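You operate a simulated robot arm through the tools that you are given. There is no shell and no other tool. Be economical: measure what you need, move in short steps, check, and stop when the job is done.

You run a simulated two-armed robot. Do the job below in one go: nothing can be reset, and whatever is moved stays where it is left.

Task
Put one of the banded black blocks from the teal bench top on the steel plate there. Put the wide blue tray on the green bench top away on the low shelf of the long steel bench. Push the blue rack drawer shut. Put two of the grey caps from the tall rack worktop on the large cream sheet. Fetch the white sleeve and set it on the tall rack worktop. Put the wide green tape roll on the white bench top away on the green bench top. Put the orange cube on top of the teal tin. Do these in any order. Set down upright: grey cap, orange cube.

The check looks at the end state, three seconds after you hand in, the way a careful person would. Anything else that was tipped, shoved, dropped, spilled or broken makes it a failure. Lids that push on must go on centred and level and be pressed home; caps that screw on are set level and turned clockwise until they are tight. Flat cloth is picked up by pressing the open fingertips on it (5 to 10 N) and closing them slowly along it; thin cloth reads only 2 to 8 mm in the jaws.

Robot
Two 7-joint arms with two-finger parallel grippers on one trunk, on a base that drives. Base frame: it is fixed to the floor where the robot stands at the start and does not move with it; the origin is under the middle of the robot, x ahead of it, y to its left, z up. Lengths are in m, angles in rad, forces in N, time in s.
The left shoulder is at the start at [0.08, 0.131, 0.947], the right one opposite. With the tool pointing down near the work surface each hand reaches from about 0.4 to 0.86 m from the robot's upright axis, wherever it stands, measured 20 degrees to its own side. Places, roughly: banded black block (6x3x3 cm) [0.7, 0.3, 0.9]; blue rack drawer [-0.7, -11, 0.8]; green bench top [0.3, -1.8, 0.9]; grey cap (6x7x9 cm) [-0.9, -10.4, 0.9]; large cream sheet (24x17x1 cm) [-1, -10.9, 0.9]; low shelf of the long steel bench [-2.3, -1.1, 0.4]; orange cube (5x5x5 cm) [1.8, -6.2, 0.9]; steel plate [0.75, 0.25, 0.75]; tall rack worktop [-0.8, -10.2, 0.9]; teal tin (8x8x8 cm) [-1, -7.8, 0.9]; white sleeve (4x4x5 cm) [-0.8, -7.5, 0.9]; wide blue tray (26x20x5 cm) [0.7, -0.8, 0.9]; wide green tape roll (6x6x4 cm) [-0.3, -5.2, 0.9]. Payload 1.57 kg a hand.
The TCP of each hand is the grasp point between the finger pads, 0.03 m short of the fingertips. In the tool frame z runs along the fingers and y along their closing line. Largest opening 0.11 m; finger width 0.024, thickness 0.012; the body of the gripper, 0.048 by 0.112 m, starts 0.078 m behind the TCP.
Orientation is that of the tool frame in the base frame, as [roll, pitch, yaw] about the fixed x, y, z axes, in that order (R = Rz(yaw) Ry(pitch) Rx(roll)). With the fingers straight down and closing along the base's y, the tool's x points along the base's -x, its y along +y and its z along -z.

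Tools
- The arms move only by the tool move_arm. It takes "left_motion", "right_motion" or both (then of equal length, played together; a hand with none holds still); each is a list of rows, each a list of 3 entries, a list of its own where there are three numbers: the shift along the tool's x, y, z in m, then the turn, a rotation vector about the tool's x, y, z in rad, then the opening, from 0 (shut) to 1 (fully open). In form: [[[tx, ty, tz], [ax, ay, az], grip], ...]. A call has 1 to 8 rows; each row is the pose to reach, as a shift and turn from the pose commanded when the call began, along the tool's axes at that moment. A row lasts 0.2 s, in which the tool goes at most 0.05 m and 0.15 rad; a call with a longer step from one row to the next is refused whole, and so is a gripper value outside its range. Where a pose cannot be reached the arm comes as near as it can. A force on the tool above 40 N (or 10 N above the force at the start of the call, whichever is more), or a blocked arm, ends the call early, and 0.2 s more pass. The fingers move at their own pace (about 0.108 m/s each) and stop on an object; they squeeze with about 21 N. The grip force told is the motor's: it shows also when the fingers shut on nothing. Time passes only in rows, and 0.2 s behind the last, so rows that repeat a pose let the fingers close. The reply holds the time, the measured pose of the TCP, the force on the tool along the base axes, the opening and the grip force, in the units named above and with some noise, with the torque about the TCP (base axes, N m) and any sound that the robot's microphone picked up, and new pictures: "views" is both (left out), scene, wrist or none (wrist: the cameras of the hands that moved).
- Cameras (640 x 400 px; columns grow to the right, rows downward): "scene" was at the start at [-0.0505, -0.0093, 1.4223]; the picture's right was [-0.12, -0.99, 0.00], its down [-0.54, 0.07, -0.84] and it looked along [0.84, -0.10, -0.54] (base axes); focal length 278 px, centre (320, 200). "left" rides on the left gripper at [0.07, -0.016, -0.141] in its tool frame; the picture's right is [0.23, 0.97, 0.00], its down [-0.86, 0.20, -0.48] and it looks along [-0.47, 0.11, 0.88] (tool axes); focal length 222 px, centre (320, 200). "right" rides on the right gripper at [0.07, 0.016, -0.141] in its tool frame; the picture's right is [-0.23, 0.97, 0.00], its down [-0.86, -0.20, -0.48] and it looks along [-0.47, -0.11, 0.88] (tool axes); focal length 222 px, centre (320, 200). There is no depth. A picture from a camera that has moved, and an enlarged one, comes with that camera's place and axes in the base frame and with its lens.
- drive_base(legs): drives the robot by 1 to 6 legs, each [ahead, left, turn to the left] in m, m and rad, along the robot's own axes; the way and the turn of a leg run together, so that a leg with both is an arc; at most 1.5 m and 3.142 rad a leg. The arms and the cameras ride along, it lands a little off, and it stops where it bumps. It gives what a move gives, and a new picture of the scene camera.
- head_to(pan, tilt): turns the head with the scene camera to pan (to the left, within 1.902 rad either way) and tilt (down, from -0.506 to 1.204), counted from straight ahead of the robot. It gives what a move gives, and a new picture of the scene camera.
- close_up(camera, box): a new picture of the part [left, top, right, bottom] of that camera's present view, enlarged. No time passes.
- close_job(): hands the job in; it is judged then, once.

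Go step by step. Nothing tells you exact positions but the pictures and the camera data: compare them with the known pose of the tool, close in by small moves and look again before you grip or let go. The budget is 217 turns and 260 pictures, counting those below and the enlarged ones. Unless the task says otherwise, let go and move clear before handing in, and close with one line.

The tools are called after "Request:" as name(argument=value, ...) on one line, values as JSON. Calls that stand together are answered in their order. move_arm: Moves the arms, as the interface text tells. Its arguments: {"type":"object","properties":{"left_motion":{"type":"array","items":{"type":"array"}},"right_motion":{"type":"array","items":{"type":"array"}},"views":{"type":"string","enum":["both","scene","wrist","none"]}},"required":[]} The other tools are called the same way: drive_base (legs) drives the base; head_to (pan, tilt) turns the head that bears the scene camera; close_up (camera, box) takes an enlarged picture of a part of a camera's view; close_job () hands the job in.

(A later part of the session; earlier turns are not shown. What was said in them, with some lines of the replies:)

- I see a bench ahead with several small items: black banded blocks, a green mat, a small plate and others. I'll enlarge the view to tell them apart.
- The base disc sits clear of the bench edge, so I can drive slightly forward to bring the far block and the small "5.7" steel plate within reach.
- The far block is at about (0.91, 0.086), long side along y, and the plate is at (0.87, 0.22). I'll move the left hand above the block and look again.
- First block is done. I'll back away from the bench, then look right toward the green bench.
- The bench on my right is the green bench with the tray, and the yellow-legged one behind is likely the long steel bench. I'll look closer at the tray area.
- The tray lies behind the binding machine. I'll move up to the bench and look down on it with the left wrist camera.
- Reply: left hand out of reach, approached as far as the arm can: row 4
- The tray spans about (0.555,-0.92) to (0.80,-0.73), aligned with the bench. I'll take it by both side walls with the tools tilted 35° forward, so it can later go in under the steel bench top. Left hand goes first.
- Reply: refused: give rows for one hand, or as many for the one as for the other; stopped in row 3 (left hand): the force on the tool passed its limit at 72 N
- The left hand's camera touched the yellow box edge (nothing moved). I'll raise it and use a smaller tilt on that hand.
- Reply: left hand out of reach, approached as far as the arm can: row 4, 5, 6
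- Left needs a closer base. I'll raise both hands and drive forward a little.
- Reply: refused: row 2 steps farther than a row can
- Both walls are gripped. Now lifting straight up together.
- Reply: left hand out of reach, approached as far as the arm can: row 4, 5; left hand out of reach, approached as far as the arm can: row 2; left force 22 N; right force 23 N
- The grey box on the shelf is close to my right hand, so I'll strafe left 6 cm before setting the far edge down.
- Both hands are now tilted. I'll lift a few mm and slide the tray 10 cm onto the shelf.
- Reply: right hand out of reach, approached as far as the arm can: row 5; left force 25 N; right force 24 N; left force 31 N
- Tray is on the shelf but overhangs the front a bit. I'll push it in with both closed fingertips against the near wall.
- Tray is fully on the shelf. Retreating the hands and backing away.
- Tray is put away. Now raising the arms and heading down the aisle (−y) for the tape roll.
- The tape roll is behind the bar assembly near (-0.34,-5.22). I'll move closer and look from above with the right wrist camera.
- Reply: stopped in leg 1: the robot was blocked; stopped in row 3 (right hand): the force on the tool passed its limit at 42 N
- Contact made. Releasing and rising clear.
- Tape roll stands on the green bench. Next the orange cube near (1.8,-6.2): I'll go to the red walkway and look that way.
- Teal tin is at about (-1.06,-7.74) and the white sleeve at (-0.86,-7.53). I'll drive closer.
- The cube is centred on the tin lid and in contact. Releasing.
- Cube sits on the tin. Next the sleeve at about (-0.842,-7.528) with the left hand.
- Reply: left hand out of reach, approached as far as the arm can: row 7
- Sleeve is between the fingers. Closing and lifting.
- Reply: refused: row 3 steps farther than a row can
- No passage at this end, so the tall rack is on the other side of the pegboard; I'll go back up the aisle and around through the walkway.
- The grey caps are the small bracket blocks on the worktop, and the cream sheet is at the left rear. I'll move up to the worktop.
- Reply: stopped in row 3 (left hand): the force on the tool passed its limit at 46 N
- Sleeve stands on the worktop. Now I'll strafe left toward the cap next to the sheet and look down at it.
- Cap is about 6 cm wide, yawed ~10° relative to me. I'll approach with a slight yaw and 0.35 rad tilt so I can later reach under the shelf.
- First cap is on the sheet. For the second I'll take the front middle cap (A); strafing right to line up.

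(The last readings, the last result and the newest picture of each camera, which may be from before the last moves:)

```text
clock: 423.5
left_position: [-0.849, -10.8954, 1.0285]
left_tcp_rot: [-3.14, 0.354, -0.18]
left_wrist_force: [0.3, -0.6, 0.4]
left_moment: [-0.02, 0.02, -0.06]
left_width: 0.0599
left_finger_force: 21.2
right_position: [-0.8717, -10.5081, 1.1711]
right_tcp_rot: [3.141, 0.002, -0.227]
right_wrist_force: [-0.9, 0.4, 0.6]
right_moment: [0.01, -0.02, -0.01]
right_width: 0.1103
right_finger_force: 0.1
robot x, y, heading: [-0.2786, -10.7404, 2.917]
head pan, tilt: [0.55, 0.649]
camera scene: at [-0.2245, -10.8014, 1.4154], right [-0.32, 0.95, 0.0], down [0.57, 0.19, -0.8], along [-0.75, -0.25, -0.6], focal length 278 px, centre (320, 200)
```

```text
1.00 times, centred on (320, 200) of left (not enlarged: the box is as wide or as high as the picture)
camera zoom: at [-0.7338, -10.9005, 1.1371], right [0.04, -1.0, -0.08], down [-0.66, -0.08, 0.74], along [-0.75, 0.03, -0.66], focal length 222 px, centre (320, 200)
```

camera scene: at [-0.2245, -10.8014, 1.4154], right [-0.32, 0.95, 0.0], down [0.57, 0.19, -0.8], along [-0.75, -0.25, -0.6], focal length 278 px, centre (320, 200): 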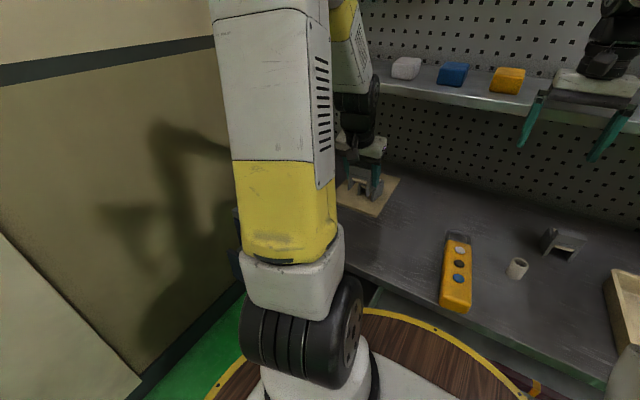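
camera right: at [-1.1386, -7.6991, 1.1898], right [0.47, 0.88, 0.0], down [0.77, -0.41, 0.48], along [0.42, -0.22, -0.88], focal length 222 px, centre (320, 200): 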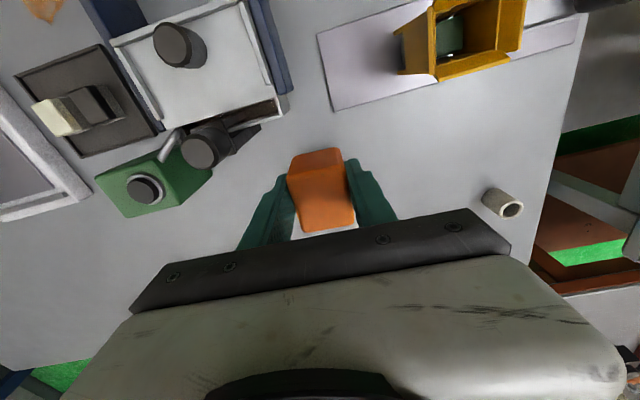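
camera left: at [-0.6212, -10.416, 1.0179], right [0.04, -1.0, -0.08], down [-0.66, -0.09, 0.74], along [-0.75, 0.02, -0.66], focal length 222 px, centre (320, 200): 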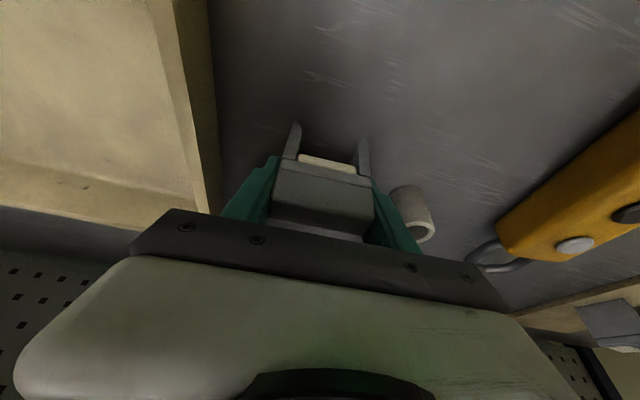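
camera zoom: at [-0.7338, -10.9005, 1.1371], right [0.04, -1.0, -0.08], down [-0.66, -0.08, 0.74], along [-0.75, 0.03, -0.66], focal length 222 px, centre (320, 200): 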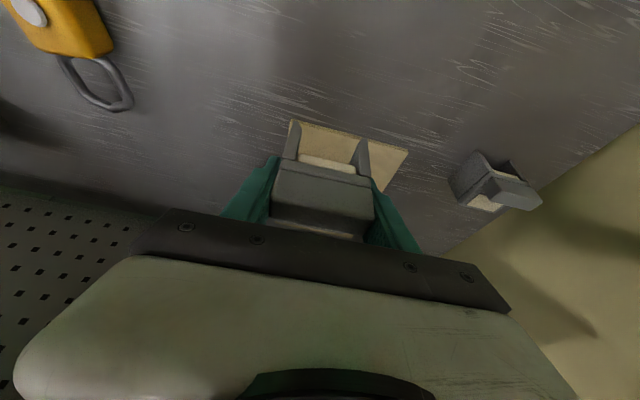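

Request:
move_arm(left_motion=[[[-0.0253, 0.029, 0.0094], [0, 0, 0], 0.35], [[-0.0516, 0.059, 0.0191], [0, 0, 0], 0.35], [[-0.0769, 0.088, 0.0285], [0, 0, 0], 0.35], [[-0.063, 0.088, 0.066], [0, 0, 0], 0.35], [[-0.0491, 0.088, 0.1035], [0, 0, 0], 0.35]], views="wrist")

Request:
close_up(camera="scene", box=[280, 130, 440, 230])

```text
clock: 424.7
left_position: [-0.9464, -10.9674, 0.9503]
left_tcp_rot: [-3.141, 0.355, -0.18]
left_wrist_force: [-0.6, -0.1, -0.6]
left_moment: [0.0, -0.01, 0.01]
left_width: 0.06
left_finger_force: 21.0
right_position: [-0.873, -10.5087, 1.1714]
right_tcp_rot: [3.139, 0.001, -0.227]
right_wrist_force: [0.5, 0.6, -0.4]
right_moment: [0.02, 0.04, -0.03]
right_width: 0.11
right_finger_force: 0.1
robot x, y, heading: [-0.2797, -10.7455, 2.919]
head pan, tilt: [0.55, 0.649]
camera left: at [-0.8299, -10.9724, 1.0594], right [0.03, -1.0, -0.08], down [-0.66, -0.08, 0.74], along [-0.75, 0.03, -0.66], focal length 222 px, centre (320, 200)
```

left: 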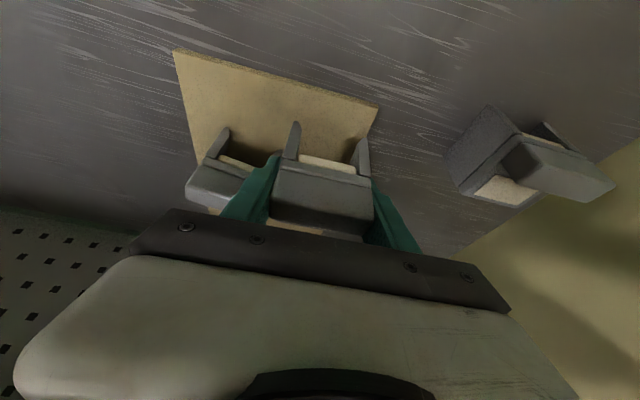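

```text
4.00 times, centred on (360, 180) of scene
camera zoom: at [-0.2242, -10.8014, 1.4154], right [-0.32, 0.95, 0.0], down [0.57, 0.19, -0.8], along [-0.76, -0.25, -0.6], focal length 1112 px, centre (160, 280)
```

zoom: 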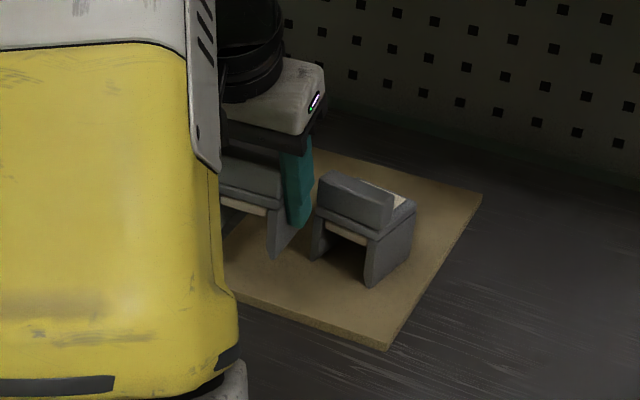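

Request:
move_arm(left_motion=[[[0.0069, 0, 0.0188], [0, 0, 0], 0.35], [[0.0097, 0, 0.0263], [0, 0, 0], 0.35], [[0.0111, 0, 0.03], [0, 0, 0], 0.35], [[0.0121, 0, 0.0328], [0, 0, 0], 0.35]], views="wrist")

```text
clock: 425.7
left_position: [-0.948, -10.9676, 0.9132]
left_tcp_rot: [-3.139, 0.355, -0.179]
left_wrist_force: [-2.3, -1.9, 12.2]
left_moment: [-0.28, 0.24, 0.02]
left_width: 0.0596
left_finger_force: 21.1
right_position: [-0.8724, -10.5092, 1.1722]
right_tcp_rot: [3.14, 0.001, -0.227]
right_wrist_force: [0.7, -0.2, -0.8]
right_moment: [-0.04, -0.02, -0.03]
right_width: 0.1098
right_finger_force: 0.0
robot x, y, heading: [-0.282, -10.7408, 2.913]
head pan, tilt: [0.55, 0.649]
camera left: at [-0.831, -10.9723, 1.0223], right [0.04, -1.0, -0.08], down [-0.66, -0.08, 0.75], along [-0.75, 0.03, -0.66], focal length 222 px, centre (320, 200)
```

left: 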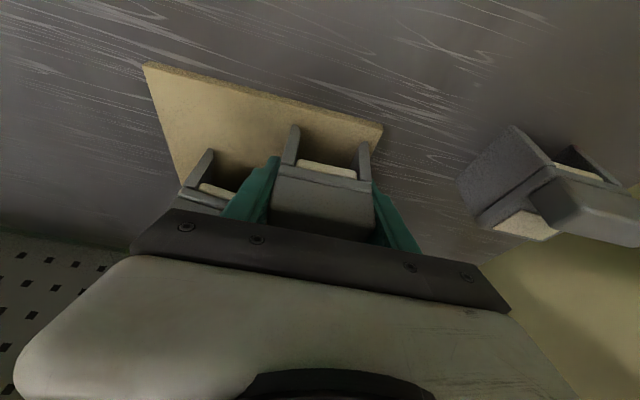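

Request:
move_arm(left_motion=[[[0, 0, -0.001], [0, 0, 0], 0.58], [[0, 0, -0.001], [0, 0, 0], 0.62], [[0, 0, -0.001], [0, 0, 0], 0.62], [[0, 0, -0.035], [0, 0, 0], 0.62], [[0.01, 0, -0.075], [0, 0, 0], 0.62], [[0.05, 0, -0.1], [0, 0, 0], 0.8], [[0.09, 0, -0.12], [0, 0, 0], 0.8], [[0.13, 0, -0.15], [0, 0, 0], 0.5]], views="wrist")

```text
clock: 427.5
left_position: [-0.7719, -11.0002, 1.0057]
left_tcp_rot: [-3.139, 0.352, -0.179]
left_wrist_force: [-0.1, -0.8, -0.7]
left_moment: [0.02, -0.06, 0.0]
left_width: 0.0549
left_finger_force: 0.1
right_position: [-0.8727, -10.5093, 1.1699]
right_tcp_rot: [3.14, 0.001, -0.227]
right_wrist_force: [0.2, 0.8, 0.2]
right_moment: [0.02, -0.06, -0.01]
right_width: 0.1101
right_finger_force: 0.0
robot x, y, heading: [-0.2767, -10.7451, 2.916]
head pan, tilt: [0.55, 0.649]
camera left: at [-0.6577, -11.0058, 1.1148], right [0.03, -1.0, -0.08], down [-0.66, -0.08, 0.74], along [-0.75, 0.03, -0.66], focal length 222 px, centre (320, 200)
```

left: 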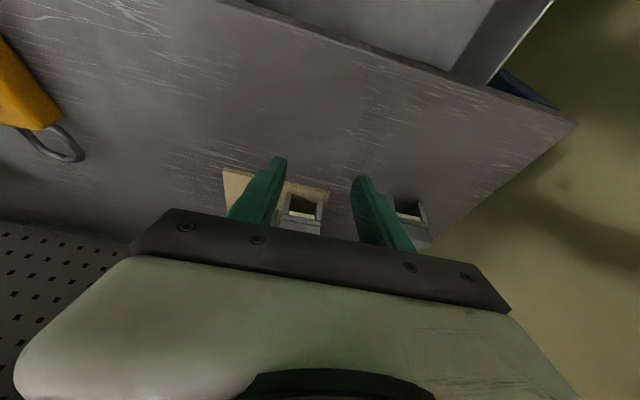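

Both caps are on the sheet. Now backing off to look at the open blue drawer at the left end.

Request:
drive_base(legs=[[-0.45, 0, 0]])

Request:
head_to(pan=0.3, tilt=0.65)

Request:
close_up(camera="left", box=[0, 0, 640, 400])

```text
clock: 430.3
left_position: [-0.3281, -11.1045, 1.0052]
left_tcp_rot: [-3.14, 0.352, -0.171]
left_wrist_force: [-0.3, -0.2, -0.2]
left_moment: [-0.01, 0.01, 0.0]
left_width: 0.0553
left_finger_force: 0.1
right_position: [-0.4301, -10.6148, 1.1716]
right_tcp_rot: [3.14, 0.003, -0.217]
right_wrist_force: [0.3, 0.8, -0.2]
right_moment: [0.01, -0.02, 0.01]
right_width: 0.11
right_finger_force: 0.2
robot x, y, heading: [0.1672, -10.8465, 2.926]
head pan, tilt: [0.55, 0.649]
camera scene: at [0.22, -10.9006, 1.4154], right [-0.33, 0.94, 0.0], down [0.57, 0.2, -0.8], along [-0.75, -0.26, -0.6], focal length 278 px, centre (320, 200)
```

scene: 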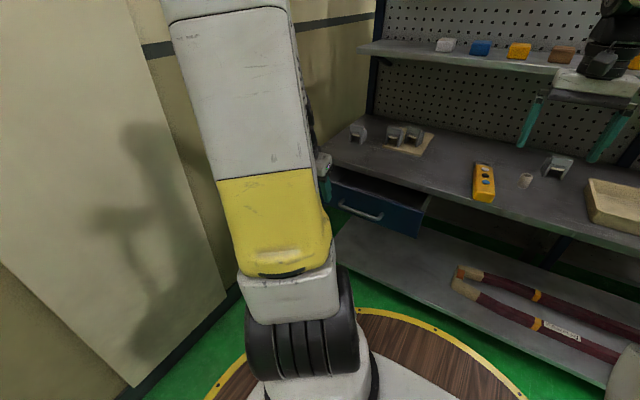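

```text
clock: 431.0
left_position: [-0.3277, -11.1048, 1.0045]
left_tcp_rot: [3.141, 0.354, -0.169]
left_wrist_force: [-0.6, 0.2, -0.1]
left_moment: [-0.01, -0.02, 0.02]
left_width: 0.0551
left_finger_force: 0.1
right_position: [-0.4309, -10.6142, 1.1716]
right_tcp_rot: [3.142, 0.002, -0.216]
right_wrist_force: [0.8, -0.6, -0.5]
right_moment: [-0.01, 0.01, 0.0]
right_width: 0.1101
right_finger_force: 0.1
robot x, y, heading: [0.1651, -10.8423, 2.921]
head pan, tilt: [0.3, 0.649]
camera scene: at [0.2156, -10.8795, 1.4154], right [-0.08, 1.0, 0.0], down [0.6, 0.05, -0.8], along [-0.79, -0.07, -0.6], focal length 278 px, centre (320, 200)
```

scene: 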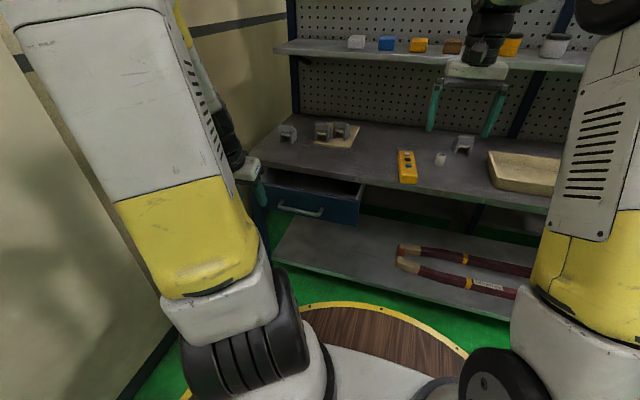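

```text
1.00 times, centred on (320, 200) of left (not enlarged: the box is as wide or as high as the picture)
camera zoom: at [-0.2114, -11.1092, 1.1149], right [0.04, -1.0, -0.08], down [-0.66, -0.09, 0.74], along [-0.75, 0.02, -0.66], focal length 222 px, centre (320, 200)
```

zoom: 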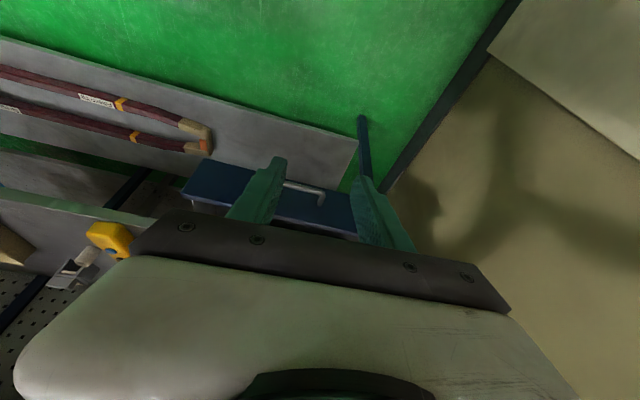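

Request:
close_up(camera="scene", box=[240, 110, 400, 230])

```text
3.33 times, centred on (320, 170) of scene
camera zoom: at [0.2156, -10.8795, 1.4154], right [-0.08, 1.0, 0.0], down [0.6, 0.05, -0.8], along [-0.79, -0.07, -0.6], focal length 927 px, centre (320, 300)
```

zoom: 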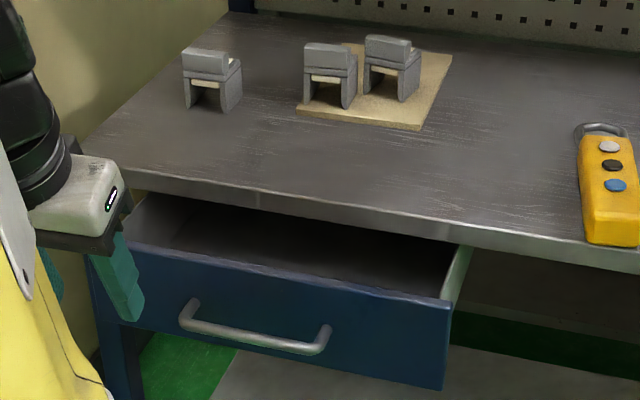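

Both caps stand upright on the sheet. The drawer is open roughly 7–9 cm; I'll bring the closed left fingers in front of its face, to the right of the handle, and push it shut.

Request:
move_arm(left_motion=[[[-0.0205, -0.0212, 0.0384], [0, -0.044, 0], 0], [[-0.041, -0.0424, 0.0768], [0, -0.088, 0], 0], [[-0.0616, -0.0636, 0.1152], [0, -0.131, 0], 0], [[-0.0821, -0.0848, 0.1536], [0, -0.175, 0], 0], [[-0.1026, -0.106, 0.192], [0, -0.219, 0], 0], [[-0.1231, -0.1271, 0.2304], [0, -0.263, 0], 0], [[-0.1437, -0.1483, 0.2688], [0, -0.306, 0], 0], [[-0.1642, -0.1695, 0.3072], [0, -0.35, 0], 0]], views="scene")

```text
clock: 432.8
left_position: [-0.5553, -10.8913, 0.7724]
left_tcp_rot: [-3.138, 0.703, -0.169]
left_wrist_force: [0.2, -0.1, -0.6]
left_moment: [-0.02, -0.04, 0.0]
left_width: 0.0
left_finger_force: 20.6
right_position: [-0.4302, -10.6145, 1.1716]
right_tcp_rot: [-3.141, 0.001, -0.217]
right_wrist_force: [0.9, 0.4, 0.2]
right_moment: [0.02, 0.04, 0.01]
right_width: 0.1101
right_finger_force: 0.1
robot x, y, heading: [0.1672, -10.8443, 2.924]
head pan, tilt: [0.3, 0.649]
camera scene: at [0.2157, -10.8796, 1.4153], right [-0.08, 1.0, 0.0], down [0.6, 0.05, -0.8], along [-0.79, -0.07, -0.6], focal length 278 px, centre (320, 200)
```

scene: 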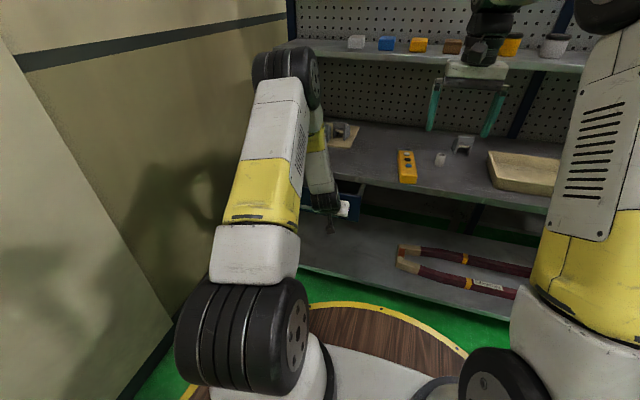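

Request:
close_up(camera="left", box=[0, 0, 640, 400])

```text
1.00 times, centred on (320, 200) of left (not enlarged: the box is as wide or as high as the picture)
camera zoom: at [-0.41, -10.9009, 0.8361], right [0.01, -0.99, -0.15], down [-0.37, -0.14, 0.92], along [-0.93, 0.05, -0.37], focal length 222 px, centre (320, 200)
```

zoom: 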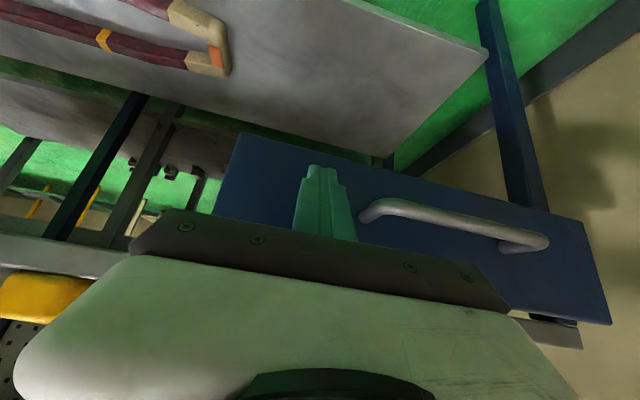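

Request:
move_arm(left_motion=[[[-0.0191, 0, 0.0162], [0, 0, 0], 0], [[-0.0305, 0, 0.0259], [0, 0, 0], 0], [[-0.042, 0, 0.0356], [0, 0, 0], 0], [[-0.0534, 0, 0.0453], [0, 0, 0], 0], [[-0.0649, 0, 0.055], [0, 0, 0], 0], [[-0.0763, 0, 0.0647], [0, 0, 0], 0]], views="wrist")

```text
clock: 434.2
left_position: [-0.6542, -10.8748, 0.7747]
left_tcp_rot: [-3.138, 0.702, -0.169]
left_wrist_force: [1.4, 0.1, -0.3]
left_moment: [0.0, 0.08, 0.01]
left_width: 0.0
left_finger_force: 20.6
right_position: [-0.4303, -10.6158, 1.1724]
right_tcp_rot: [3.14, 0.002, -0.216]
right_wrist_force: [0.1, -0.6, -0.5]
right_moment: [-0.01, 0.04, 0.01]
right_width: 0.1099
right_finger_force: 0.1
robot x, y, heading: [0.162, -10.8455, 2.93]
head pan, tilt: [0.3, 0.649]
camera left: at [-0.5084, -10.8841, 0.8374], right [0.0, -0.99, -0.15], down [-0.37, -0.14, 0.92], along [-0.93, 0.05, -0.37], focal length 222 px, centre (320, 200)
```

left: 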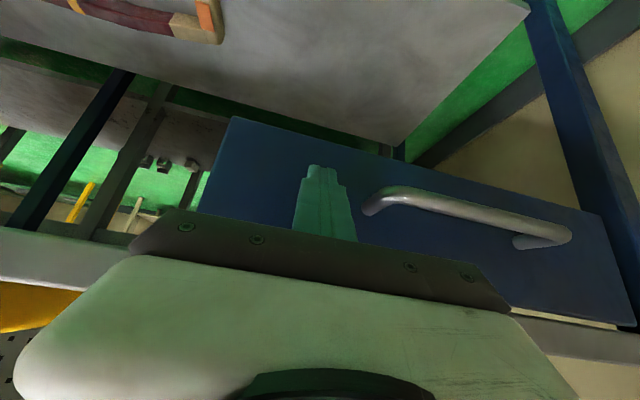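

Request:
move_arm(left_motion=[[[-0.0114, 0, 0.0097], [0, 0, 0], 0], [[-0.0229, 0, 0.0194], [0, 0, 0], 0], [[-0.0343, 0, 0.0291], [0, 0, 0], 0], [[-0.0458, 0, 0.0388], [0, 0, 0], 0]], views="wrist")

```text
clock: 434.6
left_position: [-0.6558, -10.8758, 0.7656]
left_tcp_rot: [-3.135, 0.674, -0.17]
left_wrist_force: [13.8, -3.3, 3.9]
left_moment: [0.04, -0.14, 0.0]
left_width: 0.0002
left_finger_force: 21.2
right_position: [-0.4295, -10.6158, 1.1707]
right_tcp_rot: [3.14, 0.004, -0.216]
right_wrist_force: [0.0, -0.9, 0.0]
right_moment: [-0.01, 0.02, -0.01]
right_width: 0.1099
right_finger_force: 0.1
robot x, y, heading: [0.1647, -10.8442, 2.925]
head pan, tilt: [0.3, 0.649]
stopped in row 2 (left hand): the force on the tool passed its limit at 126 N (the readings are from after the stop); the commanded pose is now the measured one
camera left: at [-0.511, -10.8849, 0.8337], right [0.01, -0.99, -0.15], down [-0.4, -0.14, 0.91], along [-0.92, 0.05, -0.39], focal length 222 px, centre (320, 200)
```

left: 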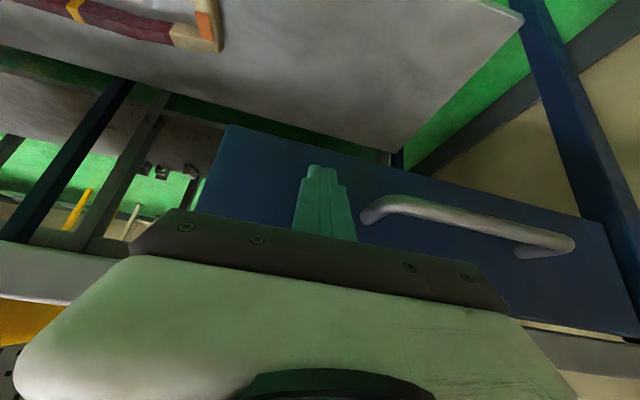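

Request:
move_arm(left_motion=[[[0.03, 0, -0.026], [0, 0, 0], 0], [[0.06, 0, -0.052], [0, 0, 0], 0], [[0.09, 0, -0.078], [0, 0, 0], 0], [[0.1, 0.04, -0.09], [0, 0, 0], 0], [[0.1, 0.08, -0.1], [0, 0, 0], 0], [[0.1, 0.12, -0.11], [0, 0, 0], 0]], views="none")

Request:
close_up(camera="scene", box=[240, 110, 400, 230])

```text
clock: 436.1
left_position: [-0.532, -11.0197, 0.791]
left_tcp_rot: [-3.137, 0.68, -0.171]
left_wrist_force: [0.3, 0.8, 0.7]
left_moment: [-0.05, 0.03, 0.03]
left_width: 0.0
left_finger_force: 21.1
right_position: [-0.4299, -10.6137, 1.172]
right_tcp_rot: [3.139, 0.002, -0.218]
right_wrist_force: [-0.1, -0.5, 0.2]
right_moment: [-0.05, -0.03, -0.03]
right_width: 0.1102
right_finger_force: 0.1
robot x, y, heading: [0.1659, -10.8441, 2.927]
head pan, tilt: [0.3, 0.649]
```

```text
3.33 times, centred on (320, 170) of scene
camera zoom: at [0.2162, -10.8791, 1.4154], right [-0.08, 1.0, 0.0], down [0.6, 0.05, -0.8], along [-0.79, -0.07, -0.6], focal length 927 px, centre (320, 300)
```

zoom: 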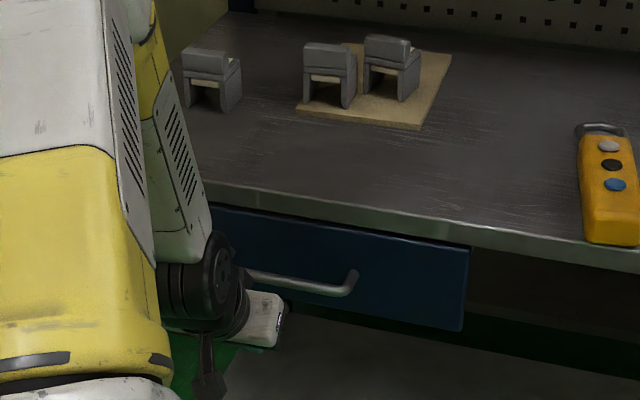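

The drawer is flush with the worktop edge. I'll back clear and hand in.

Request:
drive_base(legs=[[-0.25, 0, 0]])

Request:
close_up(camera="scene", box=[220, 80, 480, 250])

```text
clock: 437.9
left_position: [-0.2879, -11.0714, 0.7895]
left_tcp_rot: [-3.135, 0.679, -0.175]
left_wrist_force: [0.1, 0.9, -0.3]
left_moment: [-0.01, 0.0, 0.06]
left_width: 0.0
left_finger_force: 20.7
right_position: [-0.1835, -10.6655, 1.1706]
right_tcp_rot: [3.14, 0.001, -0.222]
right_wrist_force: [-0.8, -0.5, 1.3]
right_moment: [-0.01, 0.0, 0.02]
right_width: 0.1103
right_finger_force: 0.1
robot x, y, heading: [0.4103, -10.898, 2.918]
head pan, tilt: [0.3, 0.649]
camera scene: at [0.4614, -10.9341, 1.4154], right [-0.08, 1.0, 0.0], down [0.6, 0.05, -0.8], along [-0.79, -0.06, -0.6], focal length 278 px, centre (320, 200)
```

scene: 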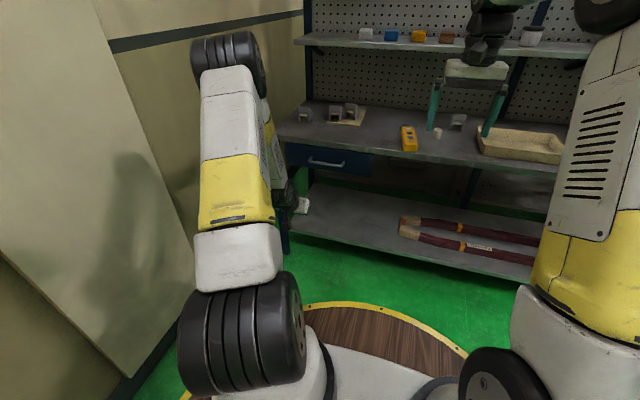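

```text
2.35 times, centred on (350, 165) of scene
camera zoom: at [0.4614, -10.9341, 1.4154], right [-0.08, 1.0, 0.0], down [0.6, 0.05, -0.8], along [-0.79, -0.06, -0.6], focal length 654 px, centre (249, 282)
```

zoom: 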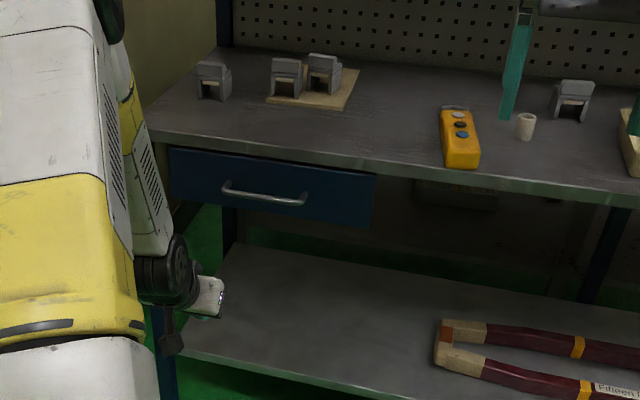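

The drawer is shut, the two caps stand upright on the sheet, and the sleeve is on the worktop. The other four jobs were finished earlier, so I'm handing in.

Request:
close_job()

```text
The job is handed in.
```

I finished all seven jobs, let go of everything and backed clear before handing in.
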